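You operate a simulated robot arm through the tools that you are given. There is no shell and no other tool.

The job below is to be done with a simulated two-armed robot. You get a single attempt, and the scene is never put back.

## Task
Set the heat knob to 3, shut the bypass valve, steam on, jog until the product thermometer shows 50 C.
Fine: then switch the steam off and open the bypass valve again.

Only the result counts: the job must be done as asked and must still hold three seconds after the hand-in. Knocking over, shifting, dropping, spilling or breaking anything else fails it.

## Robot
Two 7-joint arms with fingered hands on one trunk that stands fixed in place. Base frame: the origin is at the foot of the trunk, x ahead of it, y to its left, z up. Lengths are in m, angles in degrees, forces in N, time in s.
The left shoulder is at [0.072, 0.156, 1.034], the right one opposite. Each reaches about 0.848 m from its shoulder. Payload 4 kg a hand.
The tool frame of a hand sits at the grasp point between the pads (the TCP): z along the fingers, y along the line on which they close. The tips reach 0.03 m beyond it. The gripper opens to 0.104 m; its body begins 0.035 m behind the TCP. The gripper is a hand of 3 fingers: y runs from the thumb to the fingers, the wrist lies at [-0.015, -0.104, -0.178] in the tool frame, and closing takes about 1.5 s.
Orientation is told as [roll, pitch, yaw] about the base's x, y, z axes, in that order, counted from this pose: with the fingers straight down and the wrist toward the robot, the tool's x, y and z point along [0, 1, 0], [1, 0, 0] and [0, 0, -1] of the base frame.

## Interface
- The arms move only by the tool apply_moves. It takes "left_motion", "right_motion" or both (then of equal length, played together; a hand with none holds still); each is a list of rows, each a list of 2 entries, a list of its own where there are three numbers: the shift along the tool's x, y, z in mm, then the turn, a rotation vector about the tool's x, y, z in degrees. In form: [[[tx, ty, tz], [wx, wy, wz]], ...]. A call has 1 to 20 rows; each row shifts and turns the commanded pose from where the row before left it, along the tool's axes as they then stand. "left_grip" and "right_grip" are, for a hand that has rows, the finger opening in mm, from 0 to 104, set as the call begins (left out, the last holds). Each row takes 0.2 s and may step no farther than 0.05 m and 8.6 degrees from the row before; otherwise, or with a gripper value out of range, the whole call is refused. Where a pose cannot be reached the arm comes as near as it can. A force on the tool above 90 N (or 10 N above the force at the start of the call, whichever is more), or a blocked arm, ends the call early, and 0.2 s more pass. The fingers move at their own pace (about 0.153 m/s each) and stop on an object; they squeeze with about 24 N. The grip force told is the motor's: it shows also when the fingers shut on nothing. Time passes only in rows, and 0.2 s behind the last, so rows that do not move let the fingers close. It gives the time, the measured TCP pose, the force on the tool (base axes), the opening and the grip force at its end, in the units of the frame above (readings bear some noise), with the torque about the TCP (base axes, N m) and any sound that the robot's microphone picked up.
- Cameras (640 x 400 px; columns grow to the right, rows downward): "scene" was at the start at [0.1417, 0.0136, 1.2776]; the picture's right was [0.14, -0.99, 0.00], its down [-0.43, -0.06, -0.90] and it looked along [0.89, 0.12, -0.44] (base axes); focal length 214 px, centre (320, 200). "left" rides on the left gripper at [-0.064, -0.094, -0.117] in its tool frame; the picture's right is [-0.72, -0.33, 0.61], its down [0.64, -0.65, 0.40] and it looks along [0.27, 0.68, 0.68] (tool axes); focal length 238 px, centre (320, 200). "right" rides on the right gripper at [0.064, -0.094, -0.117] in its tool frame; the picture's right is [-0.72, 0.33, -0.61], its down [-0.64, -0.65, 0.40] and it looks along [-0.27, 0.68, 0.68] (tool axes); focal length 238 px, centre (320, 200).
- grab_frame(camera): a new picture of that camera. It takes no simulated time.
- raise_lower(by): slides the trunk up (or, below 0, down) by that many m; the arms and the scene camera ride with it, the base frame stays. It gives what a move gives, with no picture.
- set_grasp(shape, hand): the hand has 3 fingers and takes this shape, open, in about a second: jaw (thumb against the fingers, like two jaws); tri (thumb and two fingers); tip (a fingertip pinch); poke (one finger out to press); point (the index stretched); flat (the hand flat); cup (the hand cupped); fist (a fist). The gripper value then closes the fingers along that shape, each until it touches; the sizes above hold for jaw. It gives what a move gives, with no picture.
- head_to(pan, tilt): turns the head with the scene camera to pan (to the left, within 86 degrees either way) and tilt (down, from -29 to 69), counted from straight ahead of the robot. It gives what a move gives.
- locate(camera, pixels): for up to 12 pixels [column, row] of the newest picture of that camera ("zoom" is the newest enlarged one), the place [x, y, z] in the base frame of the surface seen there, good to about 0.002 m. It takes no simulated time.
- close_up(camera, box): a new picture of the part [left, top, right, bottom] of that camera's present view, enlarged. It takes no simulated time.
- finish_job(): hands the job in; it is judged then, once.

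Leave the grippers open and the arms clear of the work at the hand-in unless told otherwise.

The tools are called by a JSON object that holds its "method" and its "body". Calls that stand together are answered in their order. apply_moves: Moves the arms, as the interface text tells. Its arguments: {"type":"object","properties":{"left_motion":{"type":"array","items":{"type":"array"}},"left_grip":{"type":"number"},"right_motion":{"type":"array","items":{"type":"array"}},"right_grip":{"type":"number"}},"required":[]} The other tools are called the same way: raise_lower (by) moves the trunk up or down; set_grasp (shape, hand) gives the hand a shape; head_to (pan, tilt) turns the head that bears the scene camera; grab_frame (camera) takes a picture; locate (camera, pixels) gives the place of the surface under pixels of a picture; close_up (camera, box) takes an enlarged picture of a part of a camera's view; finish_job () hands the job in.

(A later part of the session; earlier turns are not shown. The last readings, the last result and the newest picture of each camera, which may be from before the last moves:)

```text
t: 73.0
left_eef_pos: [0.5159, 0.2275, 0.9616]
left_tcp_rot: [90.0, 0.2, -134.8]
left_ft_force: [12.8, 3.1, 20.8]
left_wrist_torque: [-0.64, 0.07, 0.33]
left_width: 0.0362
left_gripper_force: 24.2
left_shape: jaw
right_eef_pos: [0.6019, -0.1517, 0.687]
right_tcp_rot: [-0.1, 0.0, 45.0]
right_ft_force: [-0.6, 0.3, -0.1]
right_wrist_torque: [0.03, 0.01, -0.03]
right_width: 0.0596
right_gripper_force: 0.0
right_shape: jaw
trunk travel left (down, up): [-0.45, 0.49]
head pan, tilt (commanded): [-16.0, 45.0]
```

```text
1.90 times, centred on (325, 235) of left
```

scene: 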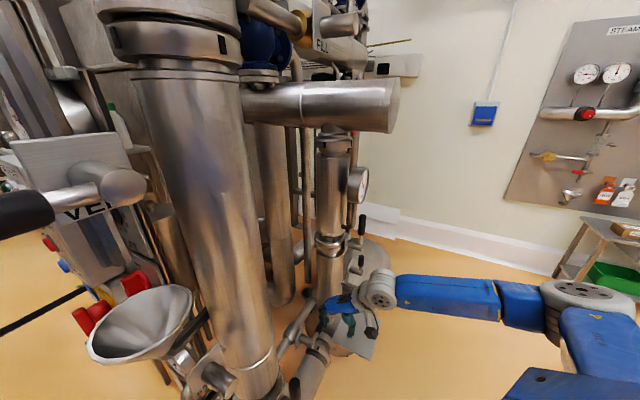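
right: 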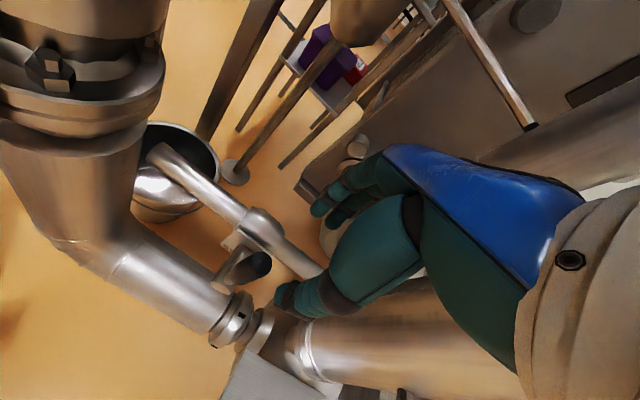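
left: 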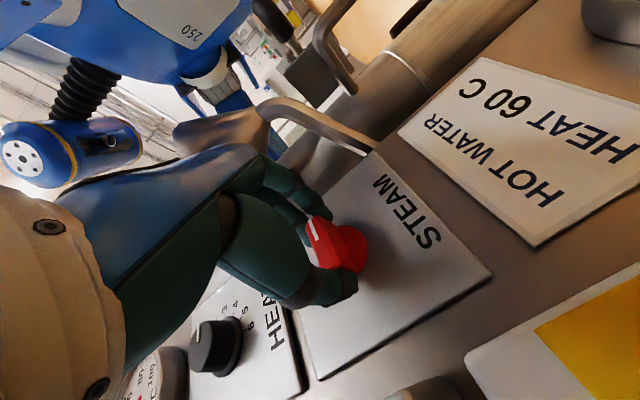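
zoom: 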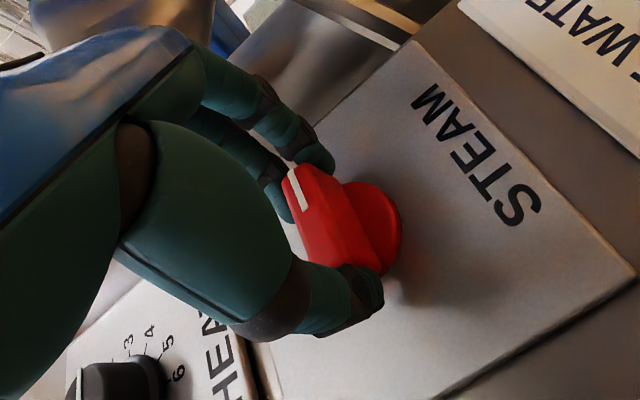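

Turned 90° and meeting the end stop. Release, back off, and verify the STEAM pointer and the product dial.

{"method": "apply_moves", "body": {"left_motion": [[[0, 0, 0], [0, 0, 0]], [[0, 0, 0], [0, 0, 0]], [[0, 0, -30], [0, 0, 0]], [[0, 0, -40], [0, 0, 0]], [[0, 0, -45], [0, 0, 0]]], "left_grip": 75}}

{"method": "grab_frame", "body": {"camera": "left"}}

{"method": "head_to", "body": {"pan": 45, "tilt": 15}}

{"method": "grab_frame", "body": {"camera": "scene"}}

{"method": "close_up", "body": {"camera": "scene", "box": [380, 60, 540, 220]}}

```text
t: 74.2
left_eef_pos: [0.4355, 0.3088, 0.9578]
left_tcp_rot: [89.8, 0.0, -135.1]
left_ft_force: [-0.9, -0.3, 0.4]
left_wrist_torque: [0.02, 0.01, 0.03]
left_width: 0.0748
left_gripper_force: 0.0
left_shape: jaw
right_eef_pos: [0.6005, -0.1514, 0.6879]
right_tcp_rot: [-0.1, 0.0, 45.0]
right_ft_force: [-0.2, -0.5, 0.1]
right_wrist_torque: [-0.02, 0.0, -0.04]
right_width: 0.0598
right_gripper_force: 0.1
right_shape: jaw
trunk travel left (down, up): [-0.45, 0.49]
head pan, tilt (commanded): [-16.0, 45.0]
```

```text
taken
```

left: 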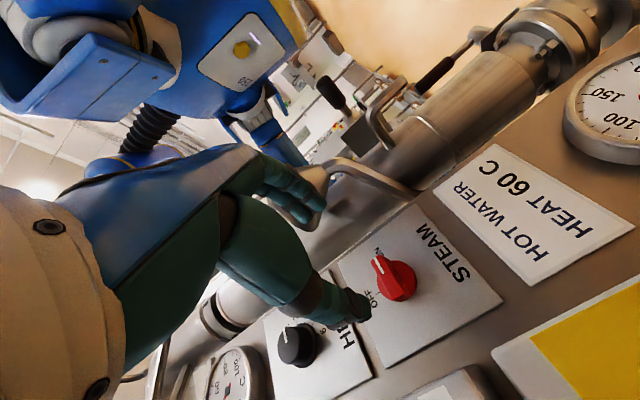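

```text
t: 75.5
left_eef_pos: [0.4363, 0.3083, 0.9584]
left_tcp_rot: [89.8, -0.1, -135.0]
left_ft_force: [0.1, -0.3, -0.3]
left_wrist_torque: [0.0, -0.01, 0.01]
left_width: 0.0747
left_gripper_force: 0.2
left_shape: jaw
right_eef_pos: [0.6008, -0.1521, 0.6878]
right_tcp_rot: [-0.1, 0.0, 45.1]
right_ft_force: [0.1, -0.5, -0.4]
right_wrist_torque: [0.02, 0.0, -0.01]
right_width: 0.0591
right_gripper_force: 0.1
right_shape: jaw
trunk travel left (down, up): [-0.45, 0.49]
head pan, tilt (commanded): [45.0, 15.0]
```

```text
taken
```

scene: 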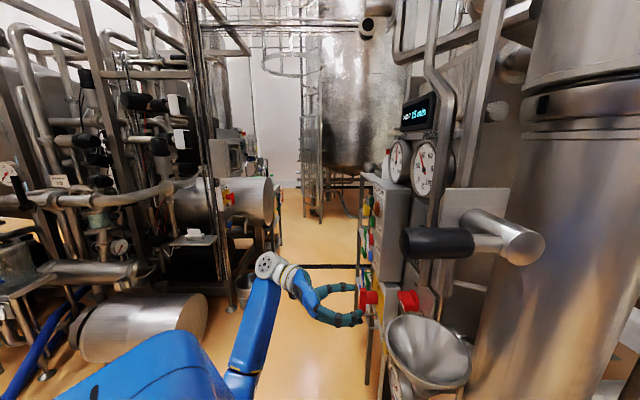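

```text
2.50 times, centred on (460, 140) of scene
```

zoom: 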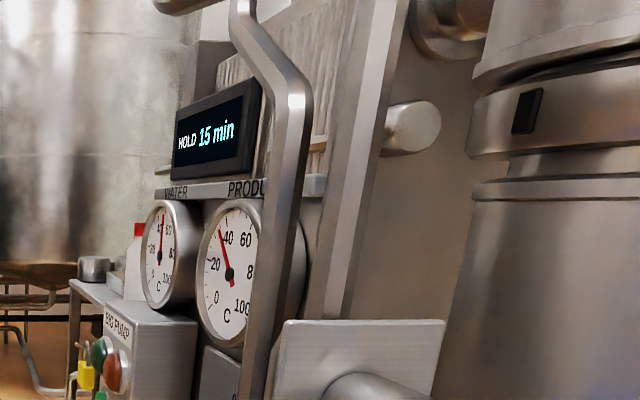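

The display now says "HOLD 15 min"; product dial still about 37–38. Check the STEAM pointer closely.

{"method": "close_up", "body": {"camera": "left", "box": [270, 200, 480, 380]}}

{"method": "close_up", "body": {"camera": "scene", "box": [380, 120, 460, 200]}}

```text
2.22 times, centred on (375, 290) of left
```

zoom: 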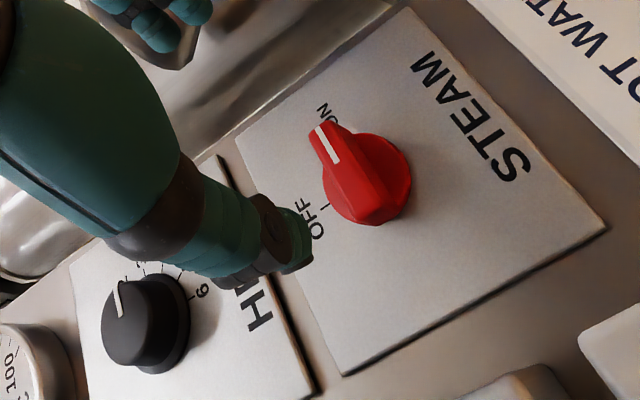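

```text
5.00 times, centred on (420, 160) of scene
```

zoom: 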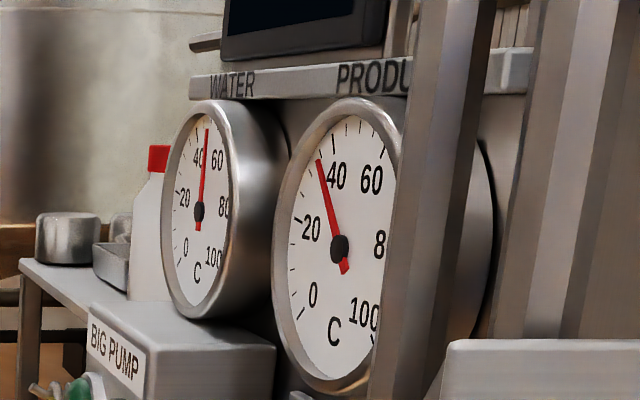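

STEAM is on ON. HEAT unchanged. The gauge spans 270° with 50 C exactly at top. I'll take an extra-large view of the product dial to know how 50 looks from here.

{"method": "close_up", "body": {"camera": "scene", "box": [412, 138, 442, 200]}}

```text
6.45 times, centred on (427, 169) of scene
```

zoom: 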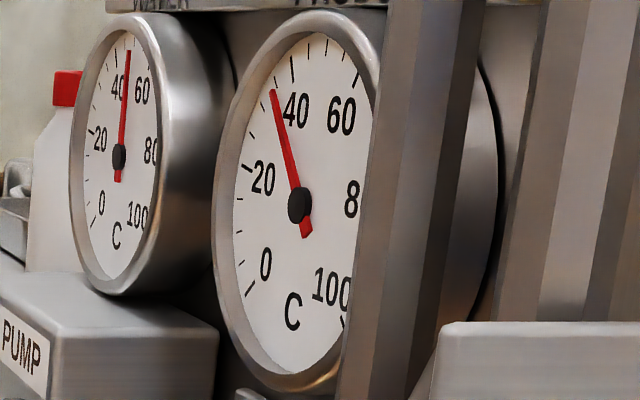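

{"method": "close_up", "body": {"camera": "scene", "box": [417, 140, 437, 153]}}

```text
16.00 times, centred on (427, 146) of scene
```

zoom: 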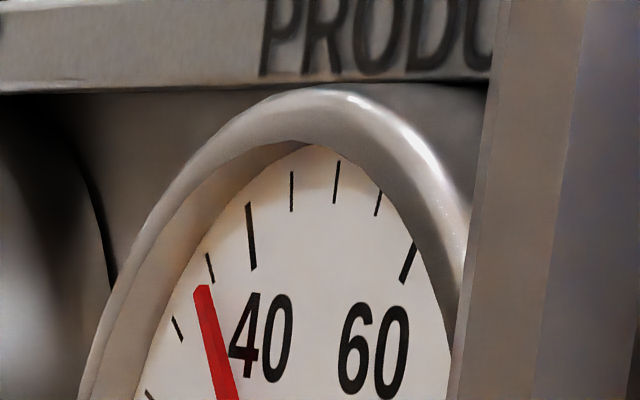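

Reading: needle just under the 35 tick (~34 C); 50 is the top-middle tick at (337,182) in this 16× view. Now prepare the left hand to press JOG: shape "poke", roll back so the wrist is below, and back off a bit more to clear the isolator handle.

{"method": "set_grasp", "body": {"hand": "left", "shape": "poke"}}

{"method": "apply_moves", "body": {"left_motion": [[[0, 0, -40], [0, 0, 0]], [[0, 0, 0], [0, 0, -8.2]], [[0, 0, 0], [0, 0, -8.2]], [[0, 0, 0], [0, 0, -8.2]], [[0, 0, 0], [0, 0, -8.2]], [[0, 0, 0], [0, 0, -8.2]], [[0, 0, 0], [0, 0, -8.2]], [[0, 0, 0], [0, 0, -8.2]], [[0, 0, 0], [0, 0, -8.2]], [[0, 0, 0], [0, 0, -8.2]], [[0, 0, 0], [0, 0, -8.2]], [[0, 0, 0], [0, 0, -8.0]]]}}

{"method": "grab_frame", "body": {"camera": "left"}}

{"method": "close_up", "body": {"camera": "scene", "box": [417, 140, 437, 153]}}

```text
t: 76.4
left_eef_pos: [0.4365, 0.3069, 0.9585]
left_tcp_rot: [89.8, 0.0, -135.1]
left_ft_force: [0.6, -0.6, 0.1]
left_wrist_torque: [0.02, 0.01, -0.01]
left_width: 0.0
left_gripper_force: 0.1
left_shape: poke
right_eef_pos: [0.6008, -0.1516, 0.6867]
right_tcp_rot: [-0.1, 0.0, 44.9]
right_ft_force: [0.7, 0.4, 0.3]
right_wrist_torque: [-0.01, 0.0, -0.01]
right_width: 0.0594
right_gripper_force: 0.1
right_shape: jaw
trunk travel left (down, up): [-0.45, 0.49]
head pan, tilt (commanded): [45.0, 15.0]
```

```text
t: 79.0
left_eef_pos: [0.4064, 0.3374, 0.9594]
left_tcp_rot: [-16.4, -89.7, -28.7]
left_ft_force: [0.0, -0.5, -0.3]
left_wrist_torque: [0.01, 0.03, 0.01]
left_width: 0.0
left_gripper_force: 0.1
left_shape: poke
right_eef_pos: [0.6013, -0.1528, 0.6865]
right_tcp_rot: [-0.1, 0.0, 45.1]
right_ft_force: [0.4, 0.5, 1.4]
right_wrist_torque: [0.0, 0.01, -0.02]
right_width: 0.0596
right_gripper_force: 0.0
right_shape: jaw
trunk travel left (down, up): [-0.45, 0.49]
head pan, tilt (commanded): [45.0, 15.0]
```

```text
taken
```

left: 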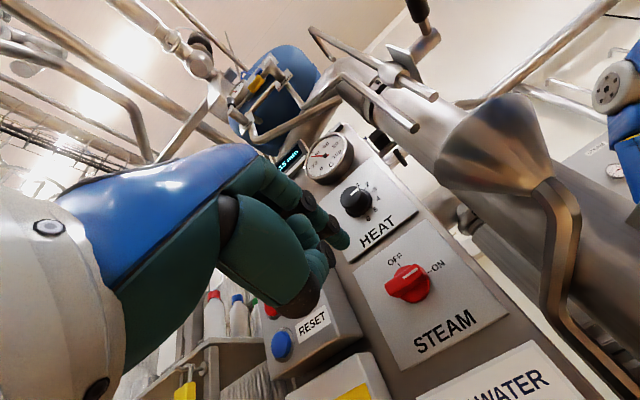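

```text
16.00 times, centred on (427, 146) of scene
```

zoom: 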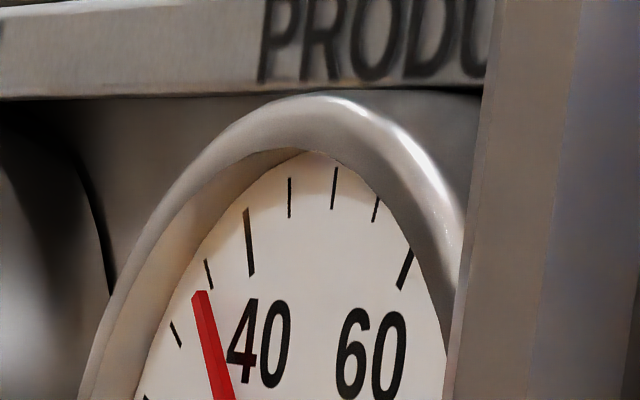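

Temperature does not move without flow. In "poke" the index finger is out with its tip near (343,240). I'll measure the tip location to know its offset.

{"method": "close_up", "body": {"camera": "left", "box": [260, 160, 400, 300]}}

{"method": "locate", "body": {"camera": "left", "pixels": [[343, 241], [340, 238], [335, 232], [345, 246], [330, 225], [325, 290]]}}

```text
2.86 times, centred on (330, 230) of left
```

zoom: 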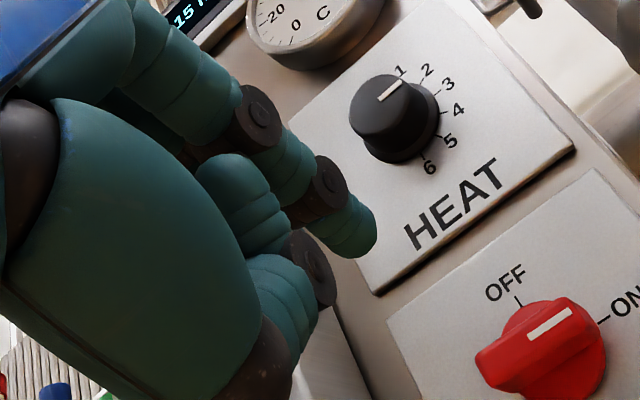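

```text
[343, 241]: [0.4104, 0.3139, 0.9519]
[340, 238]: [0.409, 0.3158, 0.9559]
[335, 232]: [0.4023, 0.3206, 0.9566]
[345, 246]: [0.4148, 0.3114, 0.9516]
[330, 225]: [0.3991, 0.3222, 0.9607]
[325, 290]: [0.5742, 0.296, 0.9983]
```

Index tip sits at about (−7, +4, +30) mm in the tool frame. I'll move in front of JOG (target u 0.656, z 0.679), staying ~14 cm off the panel while passing the isolator handle.

{"method": "apply_moves", "body": {"left_motion": [[[18.6, -40, 0], [0, 0, 0]], [[18.6, -40, 0], [0, 0, 0]], [[18.6, -40, 0], [0, 0, 0]], [[18.6, -40, 0], [0, 0, 0]], [[18.6, -40, 0], [0, 0, 0]], [[18.6, -40, 0], [0, 0, 0]], [[18.4, -40, 0], [0, 0, 0]]]}}

{"method": "grab_frame", "body": {"camera": "left"}}

{"method": "grab_frame", "body": {"camera": "scene"}}

```text
t: 80.6
left_eef_pos: [0.4955, 0.427, 0.6873]
left_tcp_rot: [46.7, -89.8, -91.7]
left_ft_force: [0.6, 0.1, 0.4]
left_wrist_torque: [0.01, -0.02, -0.01]
left_width: 0.0
left_gripper_force: 0.0
left_shape: poke
left hand out of reach, approached as far as the arm can: row 7
right_eef_pos: [0.601, -0.1518, 0.6874]
right_tcp_rot: [-0.1, 0.1, 45.0]
right_ft_force: [0.1, 0.2, 0.1]
right_wrist_torque: [0.02, 0.02, -0.01]
right_width: 0.0594
right_gripper_force: 0.1
right_shape: jaw
trunk travel left (down, up): [-0.45, 0.49]
head pan, tilt (commanded): [45.0, 15.0]
```

```text
taken
```

left: 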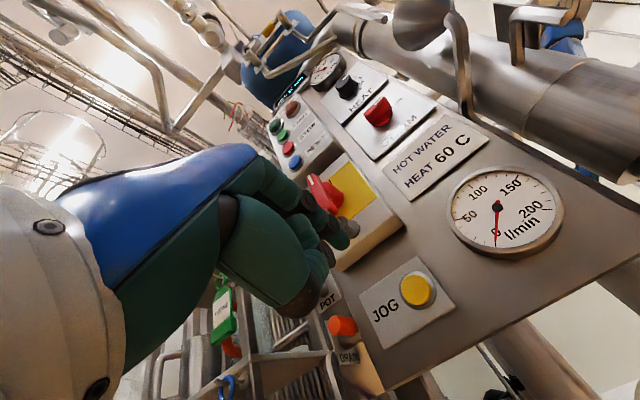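

```text
taken
```

scene: 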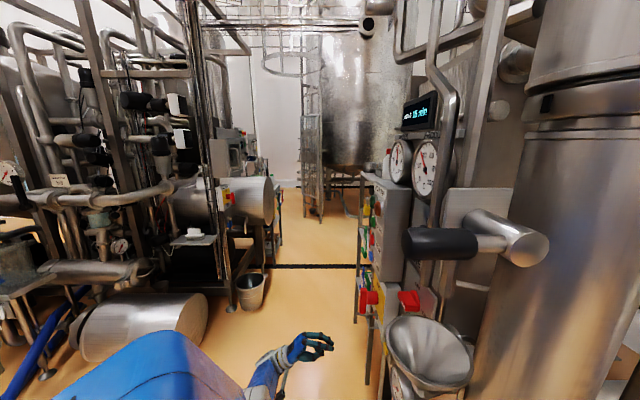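

The arm is at its limit for z here (row 7). I'll raise both hands ~11 cm and lower the trunk 0.12 m, so the net hand heights stay similar but the left arm has more room.

{"method": "apply_moves", "body": {"left_motion": [[[0, 38, 0], [0, 0, 0]], [[0, 37, 0], [0, 0, 0]], [[0, 37, 0], [0, 0, 0]]], "right_motion": [[[0, 0, -40], [0, 0, 0]], [[0, 0, -40], [0, 0, 0]], [[0, 0, -40], [0, 0, 0]]]}}

{"method": "raise_lower", "body": {"by": -0.12}}

{"method": "grab_frame", "body": {"camera": "left"}}

{"method": "grab_frame", "body": {"camera": "scene"}}

```text
t: 81.4
left_eef_pos: [0.491, 0.4266, 0.8023]
left_tcp_rot: [11.6, -89.9, -56.6]
left_ft_force: [-0.6, 0.0, -0.3]
left_wrist_torque: [-0.01, 0.01, 0.04]
left_width: 0.0001
left_gripper_force: 0.0
left_shape: poke
right_eef_pos: [0.5982, -0.1522, 0.8082]
right_tcp_rot: [-0.2, 0.0, 45.1]
right_ft_force: [-0.8, -0.6, 0.1]
right_wrist_torque: [-0.03, 0.0, -0.02]
right_width: 0.0595
right_gripper_force: 0.0
right_shape: jaw
trunk travel left (down, up): [-0.45, 0.49]
head pan, tilt (commanded): [45.0, 15.0]
```

```text
t: 82.9
left_eef_pos: [0.4917, 0.4267, 0.6818]
left_tcp_rot: [13.7, -89.8, -58.8]
left_ft_force: [0.2, 0.4, -0.6]
left_wrist_torque: [0.0, -0.01, -0.02]
left_width: 0.0002
left_gripper_force: 0.1
left_shape: poke
right_eef_pos: [0.6009, -0.1524, 0.6875]
right_tcp_rot: [-0.1, 0.0, 45.0]
right_ft_force: [0.2, -0.8, 0.0]
right_wrist_torque: [0.01, -0.01, 0.0]
right_width: 0.0595
right_gripper_force: 0.1
right_shape: jaw
trunk travel left (down, up): [-0.33, 0.61]
head pan, tilt (commanded): [45.0, 15.0]
```

```text
taken
```

left: 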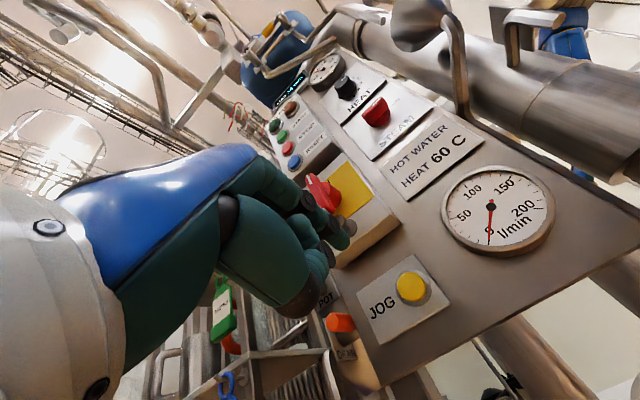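

```text
taken
```

scene: 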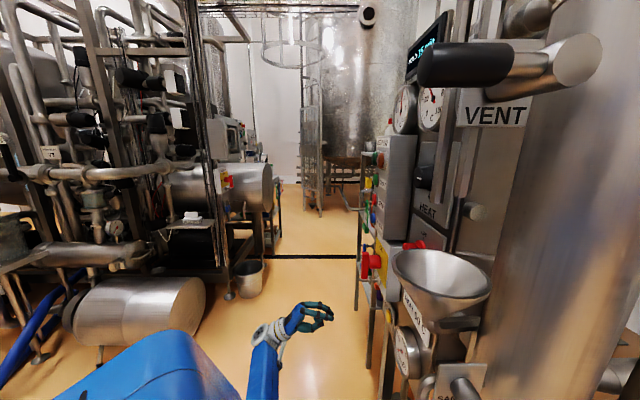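

The VENT grip now comes near the dial in the scene view; I'll check how much of the dial is readable from here and from the left camera.

{"method": "close_up", "body": {"camera": "scene", "box": [410, 80, 450, 110]}}

{"method": "close_up", "body": {"camera": "left", "box": [305, 55, 345, 85]}}

{"method": "close_up", "body": {"camera": "left", "box": [320, 200, 460, 350]}}

{"method": "locate", "body": {"camera": "zoom", "pixels": [[370, 230], [355, 220], [390, 240], [240, 110], [250, 120], [200, 200], [180, 330], [300, 270]]}}

```text
13.33 times, centred on (430, 95) of scene
```

zoom: 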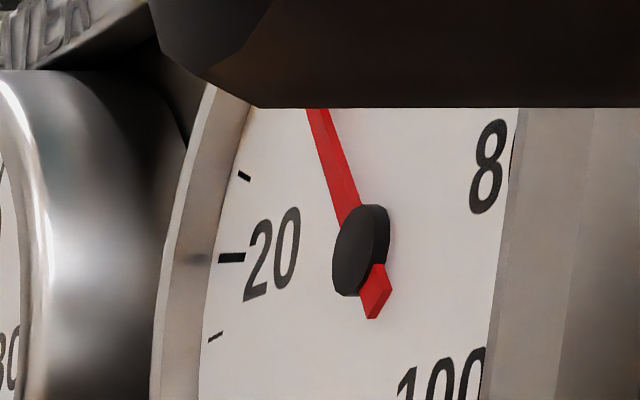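

```text
13.33 times, centred on (325, 70) of left
```

zoom: 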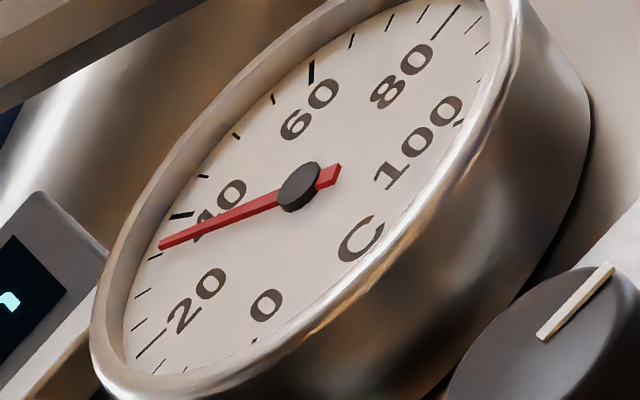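

```text
2.67 times, centred on (390, 275) of left
```

zoom: 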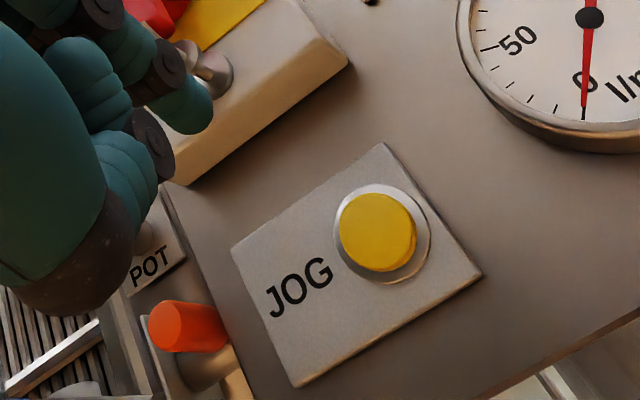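

```text
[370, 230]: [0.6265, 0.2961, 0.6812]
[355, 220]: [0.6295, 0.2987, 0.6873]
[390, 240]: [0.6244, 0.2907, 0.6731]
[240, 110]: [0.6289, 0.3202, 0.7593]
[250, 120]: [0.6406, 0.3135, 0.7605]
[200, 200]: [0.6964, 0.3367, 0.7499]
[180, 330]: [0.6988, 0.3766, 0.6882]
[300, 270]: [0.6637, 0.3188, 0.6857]
```

The left camera reads the dial well from here (~35 C), but not once the finger is on JOG. I'll shift the trunk 0.06 m lower (hands compensated upward) so the scene camera sees the dial beneath the VENT grip.

{"method": "apply_moves", "body": {"left_motion": [[[0, 30, 0], [0, 0, 0]], [[0, 28, 0], [0, 0, 0]]], "right_motion": [[[0, 0, -30], [0, 0, 0]], [[0, 0, -30], [0, 0, 0]]]}}

{"method": "raise_lower", "body": {"by": -0.06}}

{"method": "head_to", "body": {"pan": 42, "tilt": 0}}

{"method": "grab_frame", "body": {"camera": "scene"}}

```text
t: 83.5
left_eef_pos: [0.493, 0.4269, 0.7401]
left_tcp_rot: [-11.6, -89.8, -33.4]
left_ft_force: [-0.4, -0.4, 0.6]
left_wrist_torque: [0.01, 0.02, -0.01]
left_width: 0.0
left_gripper_force: 0.2
left_shape: poke
right_eef_pos: [0.6102, -0.135, 0.7209]
right_tcp_rot: [0.2, -0.9, 45.3]
right_ft_force: [-0.6, -0.1, -0.3]
right_wrist_torque: [0.02, 0.01, -0.02]
right_width: 0.0596
right_gripper_force: 0.0
right_shape: jaw
right hand out of reach, approached as far as the arm can: row 1, 2
trunk travel left (down, up): [-0.33, 0.61]
head pan, tilt (commanded): [45.0, 15.0]
```

```text
t: 84.5
left_eef_pos: [0.4928, 0.4247, 0.6808]
left_tcp_rot: [14.3, -89.8, -59.4]
left_ft_force: [0.2, -0.1, -0.5]
left_wrist_torque: [-0.01, 0.0, -0.01]
left_width: 0.0
left_gripper_force: 0.1
left_shape: poke
right_eef_pos: [0.6101, -0.1344, 0.6625]
right_tcp_rot: [0.2, -0.9, 45.1]
right_ft_force: [-0.2, -0.6, 0.4]
right_wrist_torque: [-0.03, 0.02, -0.03]
right_width: 0.0594
right_gripper_force: 0.1
right_shape: jaw
trunk travel left (down, up): [-0.27, 0.67]
head pan, tilt (commanded): [45.0, 15.0]
```

```text
t: 85.3
left_eef_pos: [0.4927, 0.427, 0.6788]
left_tcp_rot: [7.2, -89.8, -52.1]
left_ft_force: [-0.3, 0.2, -0.3]
left_wrist_torque: [0.01, 0.0, -0.01]
left_width: 0.0004
left_gripper_force: 0.0
left_shape: poke
right_eef_pos: [0.6089, -0.1351, 0.6616]
right_tcp_rot: [0.2, -0.9, 45.2]
right_ft_force: [-0.1, 1.7, -0.5]
right_wrist_torque: [0.02, -0.03, 0.0]
right_width: 0.0596
right_gripper_force: 0.1
right_shape: jaw
trunk travel left (down, up): [-0.27, 0.67]
head pan, tilt (commanded): [42.0, 0.0]
```

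```text
taken
```

scene: 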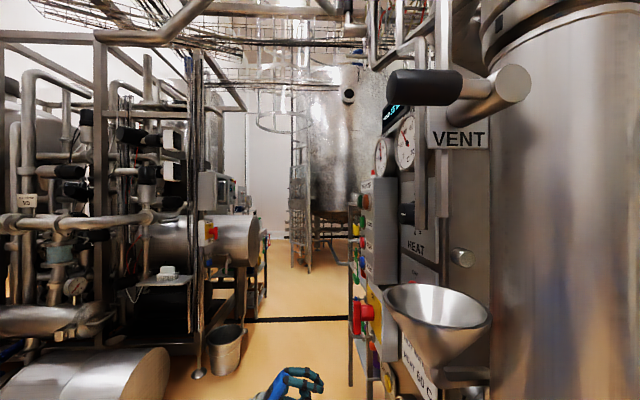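

The dial is now free of the VENT grip at (406,140). Zoom to calibrate.

{"method": "close_up", "body": {"camera": "scene", "box": [390, 118, 420, 166]}}

{"method": "close_up", "body": {"camera": "scene", "box": [395, 108, 420, 124]}}

```text
8.33 times, centred on (405, 142) of scene
```

zoom: 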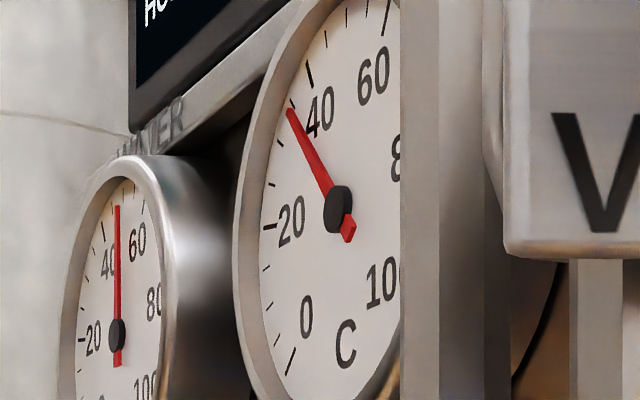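

```text
16.00 times, centred on (408, 116) of scene
```

zoom: 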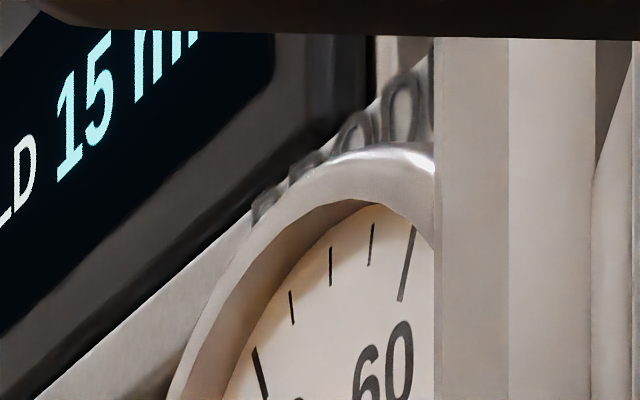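

Calibrated: from here 50 C has the needle almost straight up toward the tick at (330,266) in the 16× view. Now approach the JOG button: shift 7 mm left, and advance to ~10 mm before it.

{"method": "apply_moves", "body": {"left_motion": [[[7, -2, 38], [0, 0, 0]], [[0, 0, 38], [0, 0, 0]], [[0, 0, 38], [0, 0, 0]], [[0, 0, 33], [0, 0, 0]]]}}

{"method": "grab_frame", "body": {"camera": "left"}}

{"method": "close_up", "body": {"camera": "left", "box": [260, 160, 420, 320]}}

```text
t: 86.3
left_eef_pos: [0.603, 0.3265, 0.6769]
left_tcp_rot: [21.1, -89.7, -66.3]
left_ft_force: [-0.7, 1.6, -0.9]
left_wrist_torque: [-0.02, -0.01, -0.01]
left_width: 0.0002
left_gripper_force: 0.2
left_shape: poke
right_eef_pos: [0.61, -0.136, 0.6602]
right_tcp_rot: [0.2, -0.9, 45.2]
right_ft_force: [-0.8, 1.0, -0.6]
right_wrist_torque: [0.02, -0.03, -0.01]
right_width: 0.0596
right_gripper_force: 0.0
right_shape: jaw
trunk travel left (down, up): [-0.27, 0.67]
head pan, tilt (commanded): [42.0, 0.0]
```

```text
taken
```

left: 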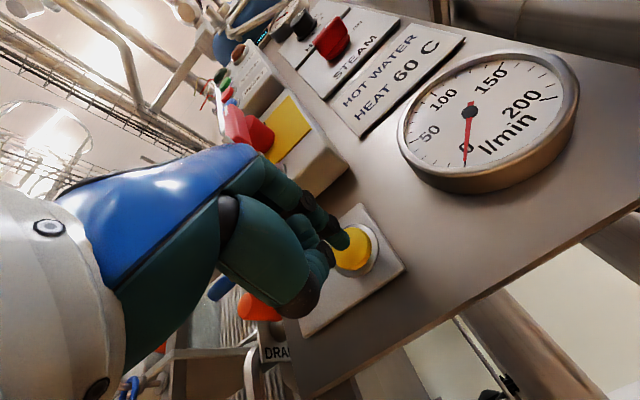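

```text
2.50 times, centred on (340, 240) of left
```

zoom: 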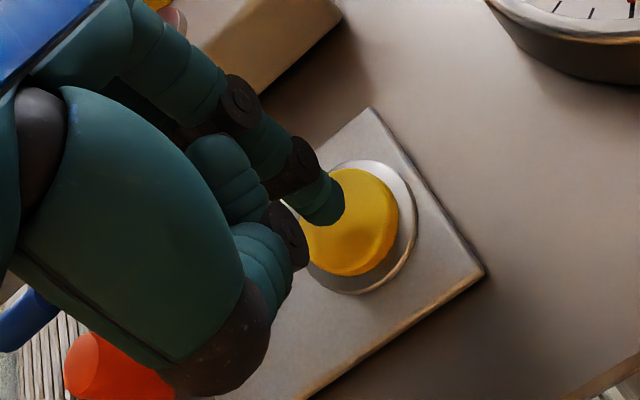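

The fingertip is right in front of the yellow button. Press forward 8 mm, then 4 mm more, and check force, flow gauge and sound.

{"method": "apply_moves", "body": {"left_motion": [[[0, 0, 8], [0, 0, 0]], [[0, 0, 3], [0, 0, 0]]]}}

{"method": "grab_frame", "body": {"camera": "left"}}

{"method": "close_up", "body": {"camera": "scene", "box": [390, 112, 420, 160]}}

```text
t: 86.9
left_eef_pos: [0.6093, 0.3183, 0.6789]
left_tcp_rot: [5.2, -89.9, -50.3]
left_ft_force: [-3.1, 0.9, -0.1]
left_wrist_torque: [0.0, 0.01, 0.0]
left_width: 0.0001
left_gripper_force: 0.0
left_shape: poke
right_eef_pos: [0.61, -0.1351, 0.6615]
right_tcp_rot: [0.2, -0.9, 45.2]
right_ft_force: [0.0, -0.2, -0.4]
right_wrist_torque: [0.01, 0.0, 0.0]
right_width: 0.0594
right_gripper_force: 0.0
right_shape: jaw
trunk travel left (down, up): [-0.27, 0.67]
head pan, tilt (commanded): [42.0, 0.0]
heard: click
```

```text
taken
```

left: 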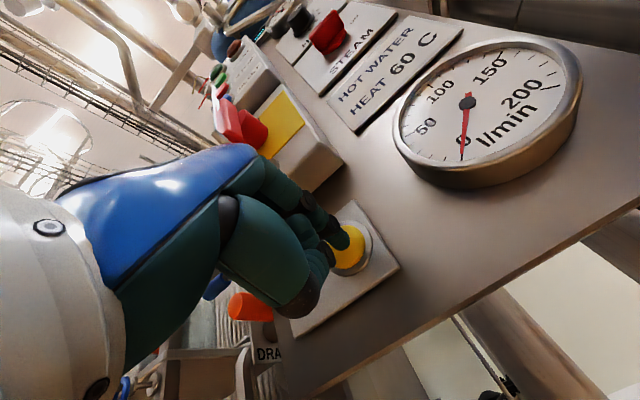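

```text
8.33 times, centred on (405, 136) of scene
```

zoom: 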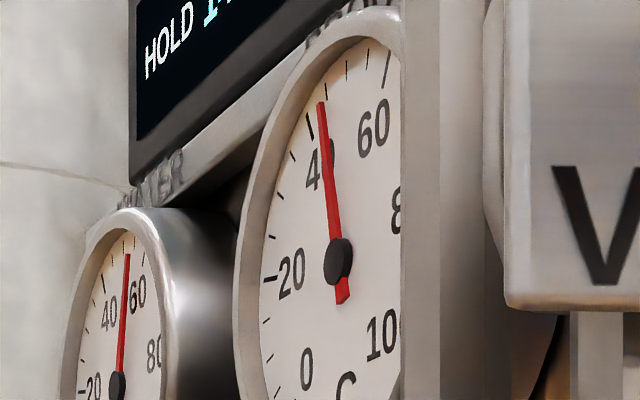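

A click, and the product needle already jumped from ~35 to about 46 C in half a second. I must release at once: pull the finger back 15 mm and read again.

{"method": "apply_moves", "body": {"left_motion": [[[0, 0, -20], [0, 0, 0]]]}}

{"method": "close_up", "body": {"camera": "scene", "box": [390, 112, 420, 160]}}

{"method": "grab_frame", "body": {"camera": "left"}}

```text
t: 87.3
left_eef_pos: [0.5951, 0.333, 0.678]
left_tcp_rot: [-0.9, -89.8, -44.3]
left_ft_force: [-0.9, 0.1, 0.4]
left_wrist_torque: [0.02, -0.03, 0.01]
left_width: 0.0003
left_gripper_force: 0.1
left_shape: poke
right_eef_pos: [0.6106, -0.1351, 0.6622]
right_tcp_rot: [0.2, -0.8, 45.2]
right_ft_force: [0.2, 0.6, 0.7]
right_wrist_torque: [-0.01, 0.04, -0.02]
right_width: 0.0595
right_gripper_force: 0.0
right_shape: jaw
trunk travel left (down, up): [-0.27, 0.67]
head pan, tilt (commanded): [42.0, 0.0]
```

```text
8.33 times, centred on (405, 136) of scene
```

zoom: 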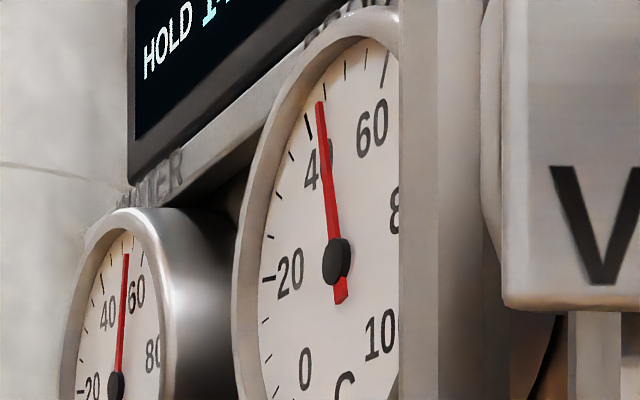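

```text
taken
```

left: 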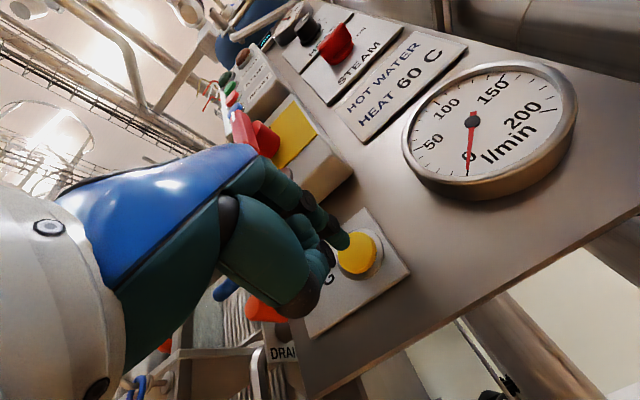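

The needle stayed put after release. I'll read it finely: 16× view of the tip area, and the left camera's view from the pre-press pose.

{"method": "close_up", "body": {"camera": "scene", "box": [395, 114, 420, 130]}}

{"method": "close_up", "body": {"camera": "scene", "box": [395, 130, 420, 146]}}

{"method": "apply_moves", "body": {"left_motion": [[[0, 0, -45], [0, 0, 0]], [[0, 0, -45], [0, 0, 0]], [[0, 0, -40], [0, 0, 0]]]}}

{"method": "grab_frame", "body": {"camera": "left"}}

{"method": "close_up", "body": {"camera": "left", "box": [305, 55, 345, 85]}}

```text
16.00 times, centred on (408, 122) of scene
```

zoom: 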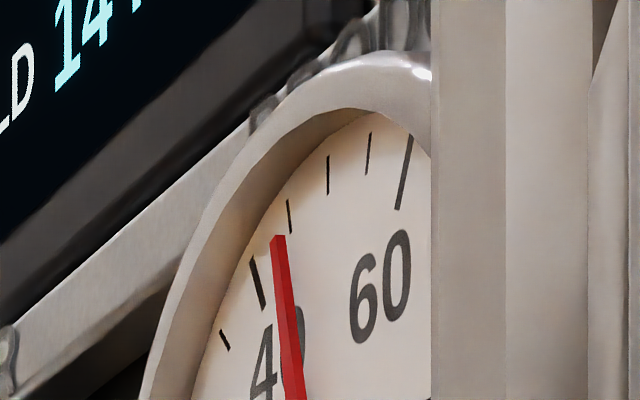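

```text
16.00 times, centred on (408, 138) of scene
```

zoom: 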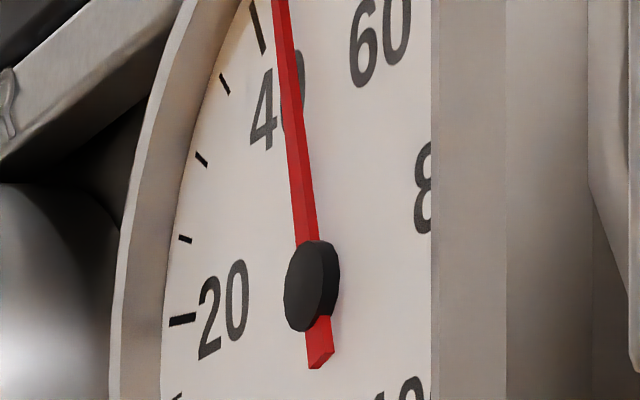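

```text
t: 88.1
left_eef_pos: [0.5043, 0.4252, 0.6808]
left_tcp_rot: [8.3, -89.8, -53.5]
left_ft_force: [0.4, 0.1, 0.1]
left_wrist_torque: [-0.03, 0.02, 0.03]
left_width: 0.0
left_gripper_force: 0.2
left_shape: poke
right_eef_pos: [0.6092, -0.1349, 0.6621]
right_tcp_rot: [0.2, -0.9, 45.3]
right_ft_force: [0.0, 0.2, 0.4]
right_wrist_torque: [-0.01, 0.03, 0.03]
right_width: 0.0596
right_gripper_force: 0.0
right_shape: jaw
trunk travel left (down, up): [-0.27, 0.67]
head pan, tilt (commanded): [42.0, 0.0]
```

```text
taken
```

left: 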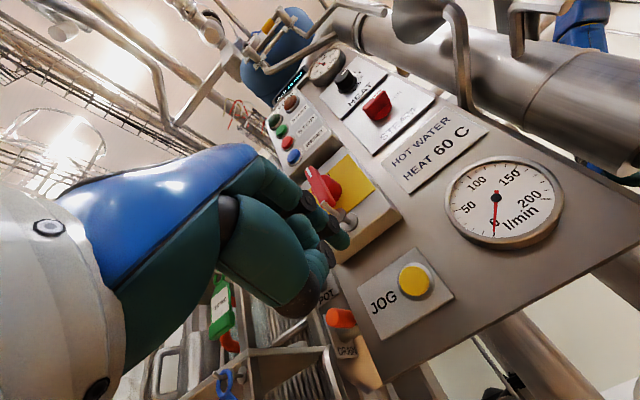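

```text
13.33 times, centred on (325, 70) of left
```

zoom: 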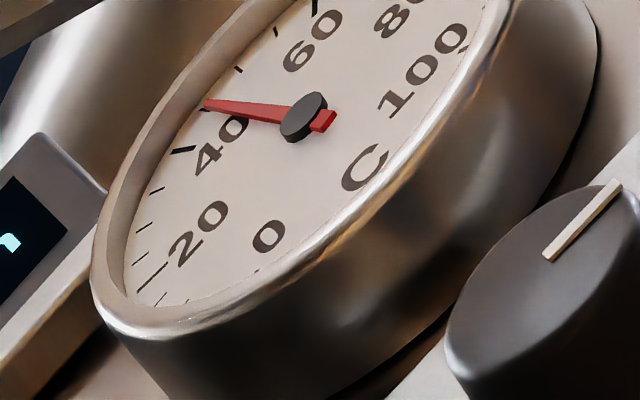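

After one press the dial reads roughly 44–45 C and is steady. I don't know yet if heating goes by press or by time held, so the next press should be as short as possible. I'll go back close to the button, then tap: forward and straight back within one call.

{"method": "apply_moves", "body": {"left_motion": [[[0, 0, 38], [0, 0, 0]], [[0, 0, 38], [0, 0, 0]], [[0, 0, 38], [0, 0, 0]], [[0, 0, 28], [0, 0, 0]]]}}

{"method": "close_up", "body": {"camera": "left", "box": [260, 160, 420, 320]}}

{"method": "close_up", "body": {"camera": "scene", "box": [390, 112, 420, 160]}}

```text
t: 89.1
left_eef_pos: [0.6042, 0.3261, 0.6772]
left_tcp_rot: [14.1, -89.7, -59.2]
left_ft_force: [-0.3, -0.8, 0.0]
left_wrist_torque: [-0.02, 0.0, 0.01]
left_width: 0.0
left_gripper_force: 0.1
left_shape: poke
right_eef_pos: [0.6089, -0.136, 0.6607]
right_tcp_rot: [0.1, -0.9, 45.3]
right_ft_force: [0.2, -0.6, 0.3]
right_wrist_torque: [0.0, 0.01, -0.03]
right_width: 0.0596
right_gripper_force: 0.1
right_shape: jaw
trunk travel left (down, up): [-0.27, 0.67]
head pan, tilt (commanded): [42.0, 0.0]
```

```text
2.50 times, centred on (340, 240) of left
```

zoom: 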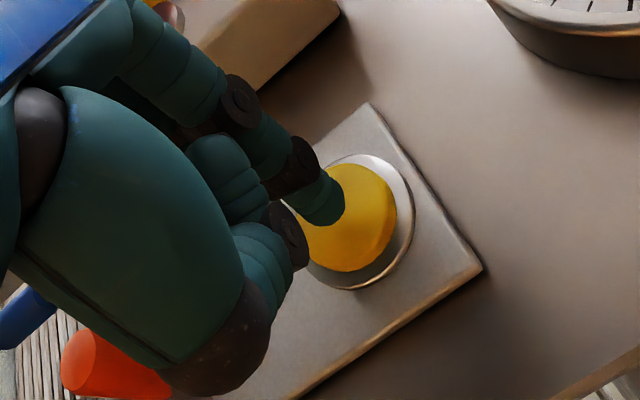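

```text
8.33 times, centred on (405, 136) of scene
```

zoom: 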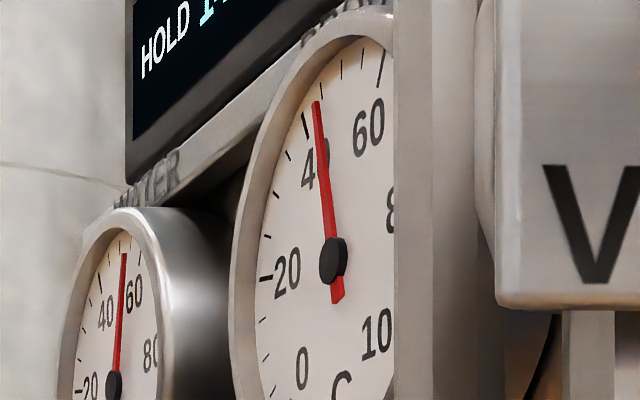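

Stable. Now the short tap: forward 7 mm and immediately back.

{"method": "apply_moves", "body": {"left_motion": [[[0, 0, 7], [0, 0, 0]], [[0, 0, -15], [0, 0, 0]]]}}

{"method": "close_up", "body": {"camera": "scene", "box": [390, 112, 420, 160]}}

```text
t: 89.7
left_eef_pos: [0.5967, 0.3311, 0.675]
left_tcp_rot: [12.7, -89.8, -57.7]
left_ft_force: [0.3, 0.9, 0.2]
left_wrist_torque: [-0.01, -0.02, 0.02]
left_width: 0.0
left_gripper_force: 0.0
left_shape: poke
right_eef_pos: [0.6102, -0.1359, 0.6621]
right_tcp_rot: [0.1, -0.9, 45.2]
right_ft_force: [-0.5, -0.1, 0.0]
right_wrist_torque: [0.03, 0.02, -0.02]
right_width: 0.0598
right_gripper_force: 0.0
right_shape: jaw
trunk travel left (down, up): [-0.27, 0.67]
head pan, tilt (commanded): [42.0, 0.0]
```

```text
8.33 times, centred on (405, 136) of scene
```

zoom: 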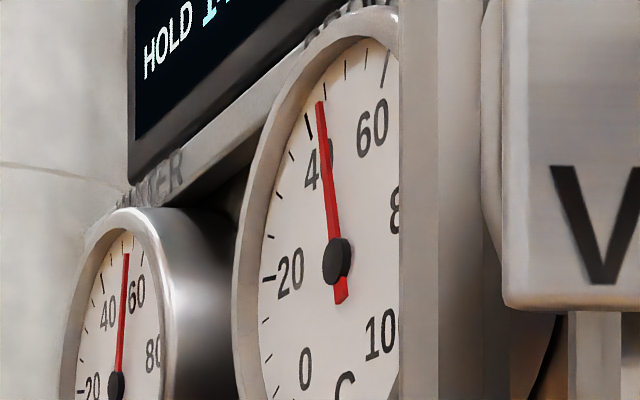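

No click that time. Tap a little deeper (1.5 mm more).

{"method": "apply_moves", "body": {"left_motion": [[[0, 0, 8], [0, 0, 0]], [[0, 0, 8.5], [0, 0, 0]], [[0, 0, -16.5], [0, 0, 0]]]}}

{"method": "close_up", "body": {"camera": "scene", "box": [390, 112, 420, 160]}}

```text
t: 90.5
left_eef_pos: [0.5993, 0.3313, 0.6774]
left_tcp_rot: [13.3, -89.8, -58.4]
left_ft_force: [-0.1, 0.7, -0.1]
left_wrist_torque: [0.02, -0.03, 0.01]
left_width: 0.0
left_gripper_force: 0.0
left_shape: poke
right_eef_pos: [0.6098, -0.1356, 0.6613]
right_tcp_rot: [0.1, -0.9, 45.2]
right_ft_force: [0.4, 0.2, -0.3]
right_wrist_torque: [-0.03, -0.01, 0.0]
right_width: 0.0598
right_gripper_force: 0.2
right_shape: jaw
trunk travel left (down, up): [-0.27, 0.67]
head pan, tilt (commanded): [42.0, 0.0]
```

```text
8.33 times, centred on (405, 136) of scene
```

zoom: 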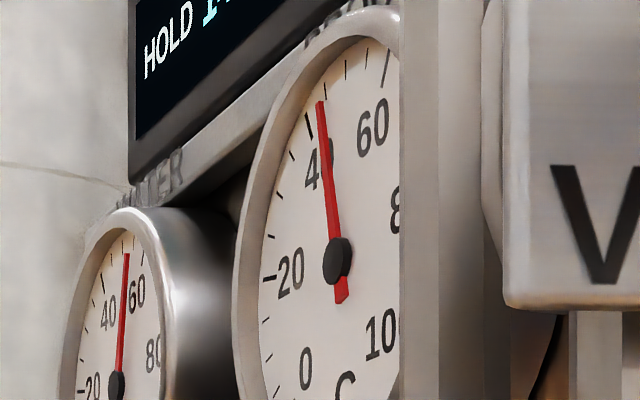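

Still no click. A bit deeper again (another 1.5 mm).

{"method": "apply_moves", "body": {"left_motion": [[[0, 0, 8], [0, 0, 0]], [[0, 0, 10], [0, 0, 0]], [[0, 0, -18], [0, 0, 0]]]}}

{"method": "close_up", "body": {"camera": "scene", "box": [390, 112, 420, 160]}}

```text
t: 91.3
left_eef_pos: [0.5981, 0.3315, 0.6784]
left_tcp_rot: [11.6, -89.8, -56.7]
left_ft_force: [0.1, 0.6, -0.4]
left_wrist_torque: [0.02, 0.02, 0.01]
left_width: 0.0001
left_gripper_force: 0.1
left_shape: poke
right_eef_pos: [0.6097, -0.1356, 0.6613]
right_tcp_rot: [0.1, -0.8, 45.1]
right_ft_force: [0.1, -0.3, 0.8]
right_wrist_torque: [-0.02, 0.01, 0.01]
right_width: 0.0597
right_gripper_force: 0.0
right_shape: jaw
trunk travel left (down, up): [-0.27, 0.67]
head pan, tilt (commanded): [42.0, 0.0]
heard: click
```

```text
8.33 times, centred on (405, 136) of scene
```

zoom: 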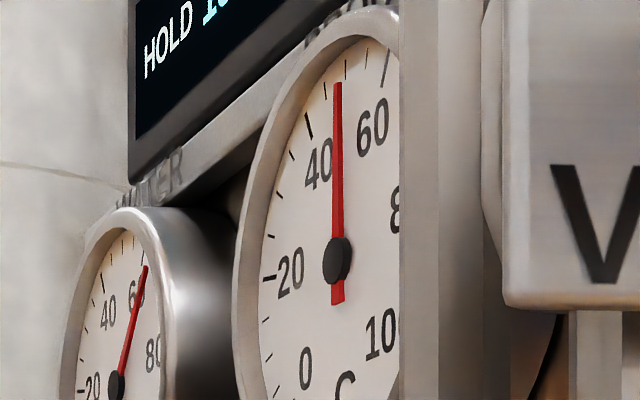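

Click, and the needle now stands close to upright, roughly 50. I'll read it precisely from both views before doing anything else (16× scene view; then left camera from the retreated pose).

{"method": "close_up", "body": {"camera": "scene", "box": [395, 114, 420, 130]}}

{"method": "close_up", "body": {"camera": "scene", "box": [395, 130, 420, 146]}}

{"method": "apply_moves", "body": {"left_motion": [[[0, 0, -45], [0, 0, 0]], [[0, 0, -45], [0, 0, 0]], [[0, 0, -45], [0, 0, 0]]]}}

{"method": "grab_frame", "body": {"camera": "left"}}

{"method": "close_up", "body": {"camera": "left", "box": [305, 50, 345, 80]}}

{"method": "close_up", "body": {"camera": "scene", "box": [390, 112, 420, 160]}}

```text
16.00 times, centred on (408, 122) of scene
```

zoom: 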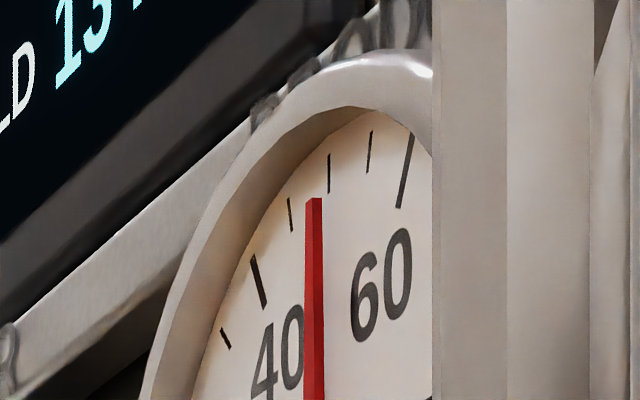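

```text
16.00 times, centred on (408, 138) of scene
```

zoom: 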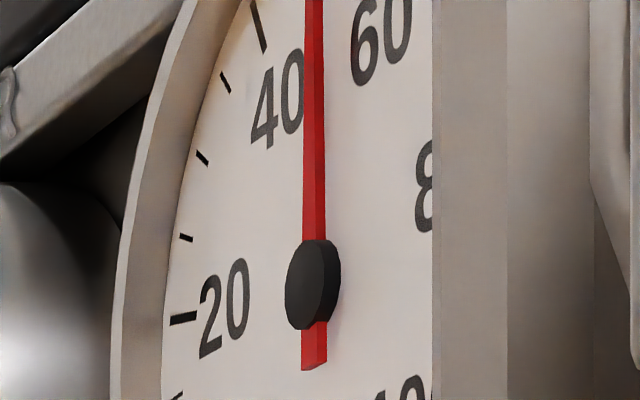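

```text
t: 92.1
left_eef_pos: [0.5021, 0.4276, 0.6763]
left_tcp_rot: [10.0, -89.8, -55.0]
left_ft_force: [0.3, -0.3, 0.3]
left_wrist_torque: [0.0, 0.02, 0.03]
left_width: 0.0
left_gripper_force: 0.1
left_shape: poke
right_eef_pos: [0.6096, -0.1347, 0.6616]
right_tcp_rot: [0.1, -0.8, 45.2]
right_ft_force: [-0.6, 0.9, 0.5]
right_wrist_torque: [-0.01, 0.01, -0.03]
right_width: 0.0598
right_gripper_force: 0.0
right_shape: jaw
trunk travel left (down, up): [-0.27, 0.67]
head pan, tilt (commanded): [42.0, 0.0]
```

```text
taken
```

left: 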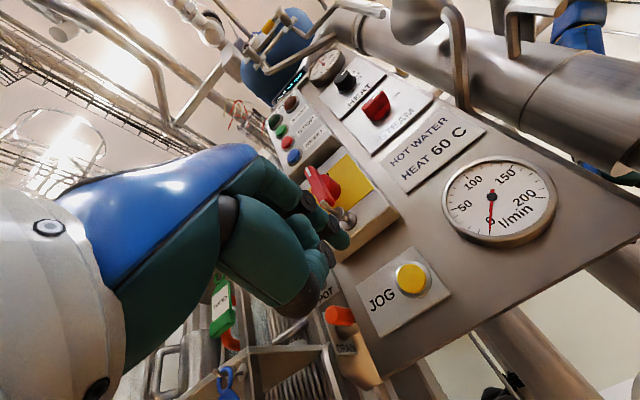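

```text
13.33 times, centred on (325, 65) of left
```

zoom: 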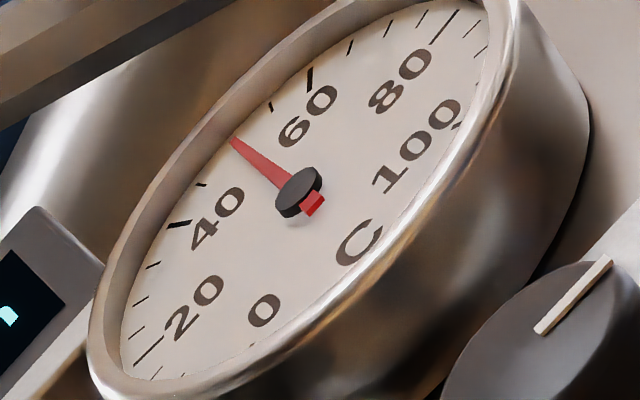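

```text
8.33 times, centred on (405, 136) of scene
```

zoom: 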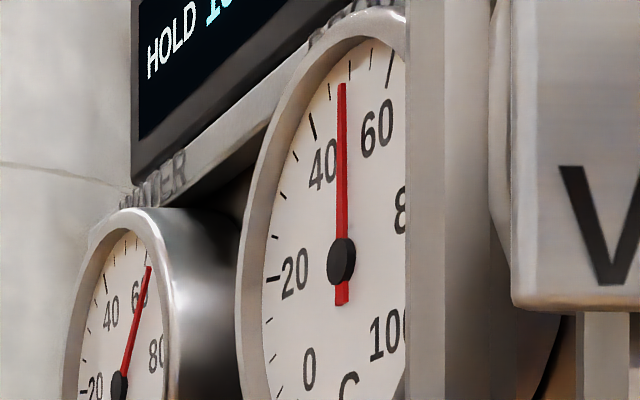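

Left view: needle tip covers the 50 tick (between 45 at (202,185) and 55 at (271,107)). To verify independently, I'll measure needle tip, tail and hub positions in 3D.

{"method": "locate", "body": {"camera": "zoom", "pixels": [[343, 88], [343, 110], [342, 140], [342, 170], [341, 200], [341, 225], [341, 262], [342, 295]]}}

{"method": "close_up", "body": {"camera": "left", "box": [305, 50, 345, 80]}}

{"method": "locate", "body": {"camera": "zoom", "pixels": [[236, 142], [245, 150], [255, 158], [265, 165], [275, 173], [300, 190], [314, 204], [137, 357], [459, 12], [310, 78], [180, 223], [203, 184]]}}

```text
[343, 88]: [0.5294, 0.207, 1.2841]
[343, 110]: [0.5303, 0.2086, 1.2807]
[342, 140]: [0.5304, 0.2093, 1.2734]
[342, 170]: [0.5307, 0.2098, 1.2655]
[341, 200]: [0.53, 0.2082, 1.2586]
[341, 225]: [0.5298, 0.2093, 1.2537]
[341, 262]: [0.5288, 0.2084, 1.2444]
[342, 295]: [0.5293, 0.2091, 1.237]
```

```text
13.33 times, centred on (325, 65) of left
```

zoom: 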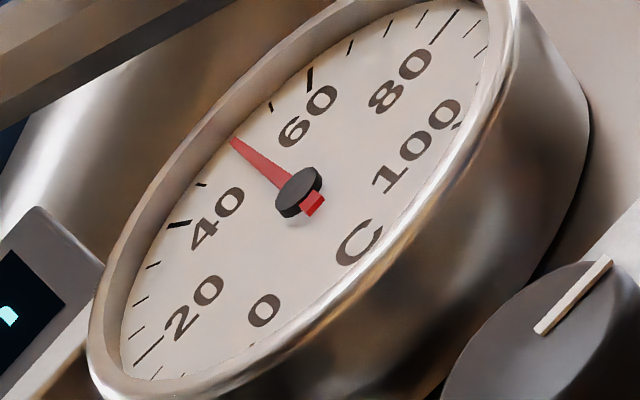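

```text
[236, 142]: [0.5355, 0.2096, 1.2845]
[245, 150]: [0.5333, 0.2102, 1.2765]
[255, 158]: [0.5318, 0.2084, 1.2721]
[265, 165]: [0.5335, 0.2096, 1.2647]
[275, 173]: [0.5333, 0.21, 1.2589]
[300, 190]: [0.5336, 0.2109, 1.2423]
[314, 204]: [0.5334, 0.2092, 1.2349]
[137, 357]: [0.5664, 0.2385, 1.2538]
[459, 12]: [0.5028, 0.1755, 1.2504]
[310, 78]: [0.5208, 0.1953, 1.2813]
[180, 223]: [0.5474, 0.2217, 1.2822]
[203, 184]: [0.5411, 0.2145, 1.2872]
```

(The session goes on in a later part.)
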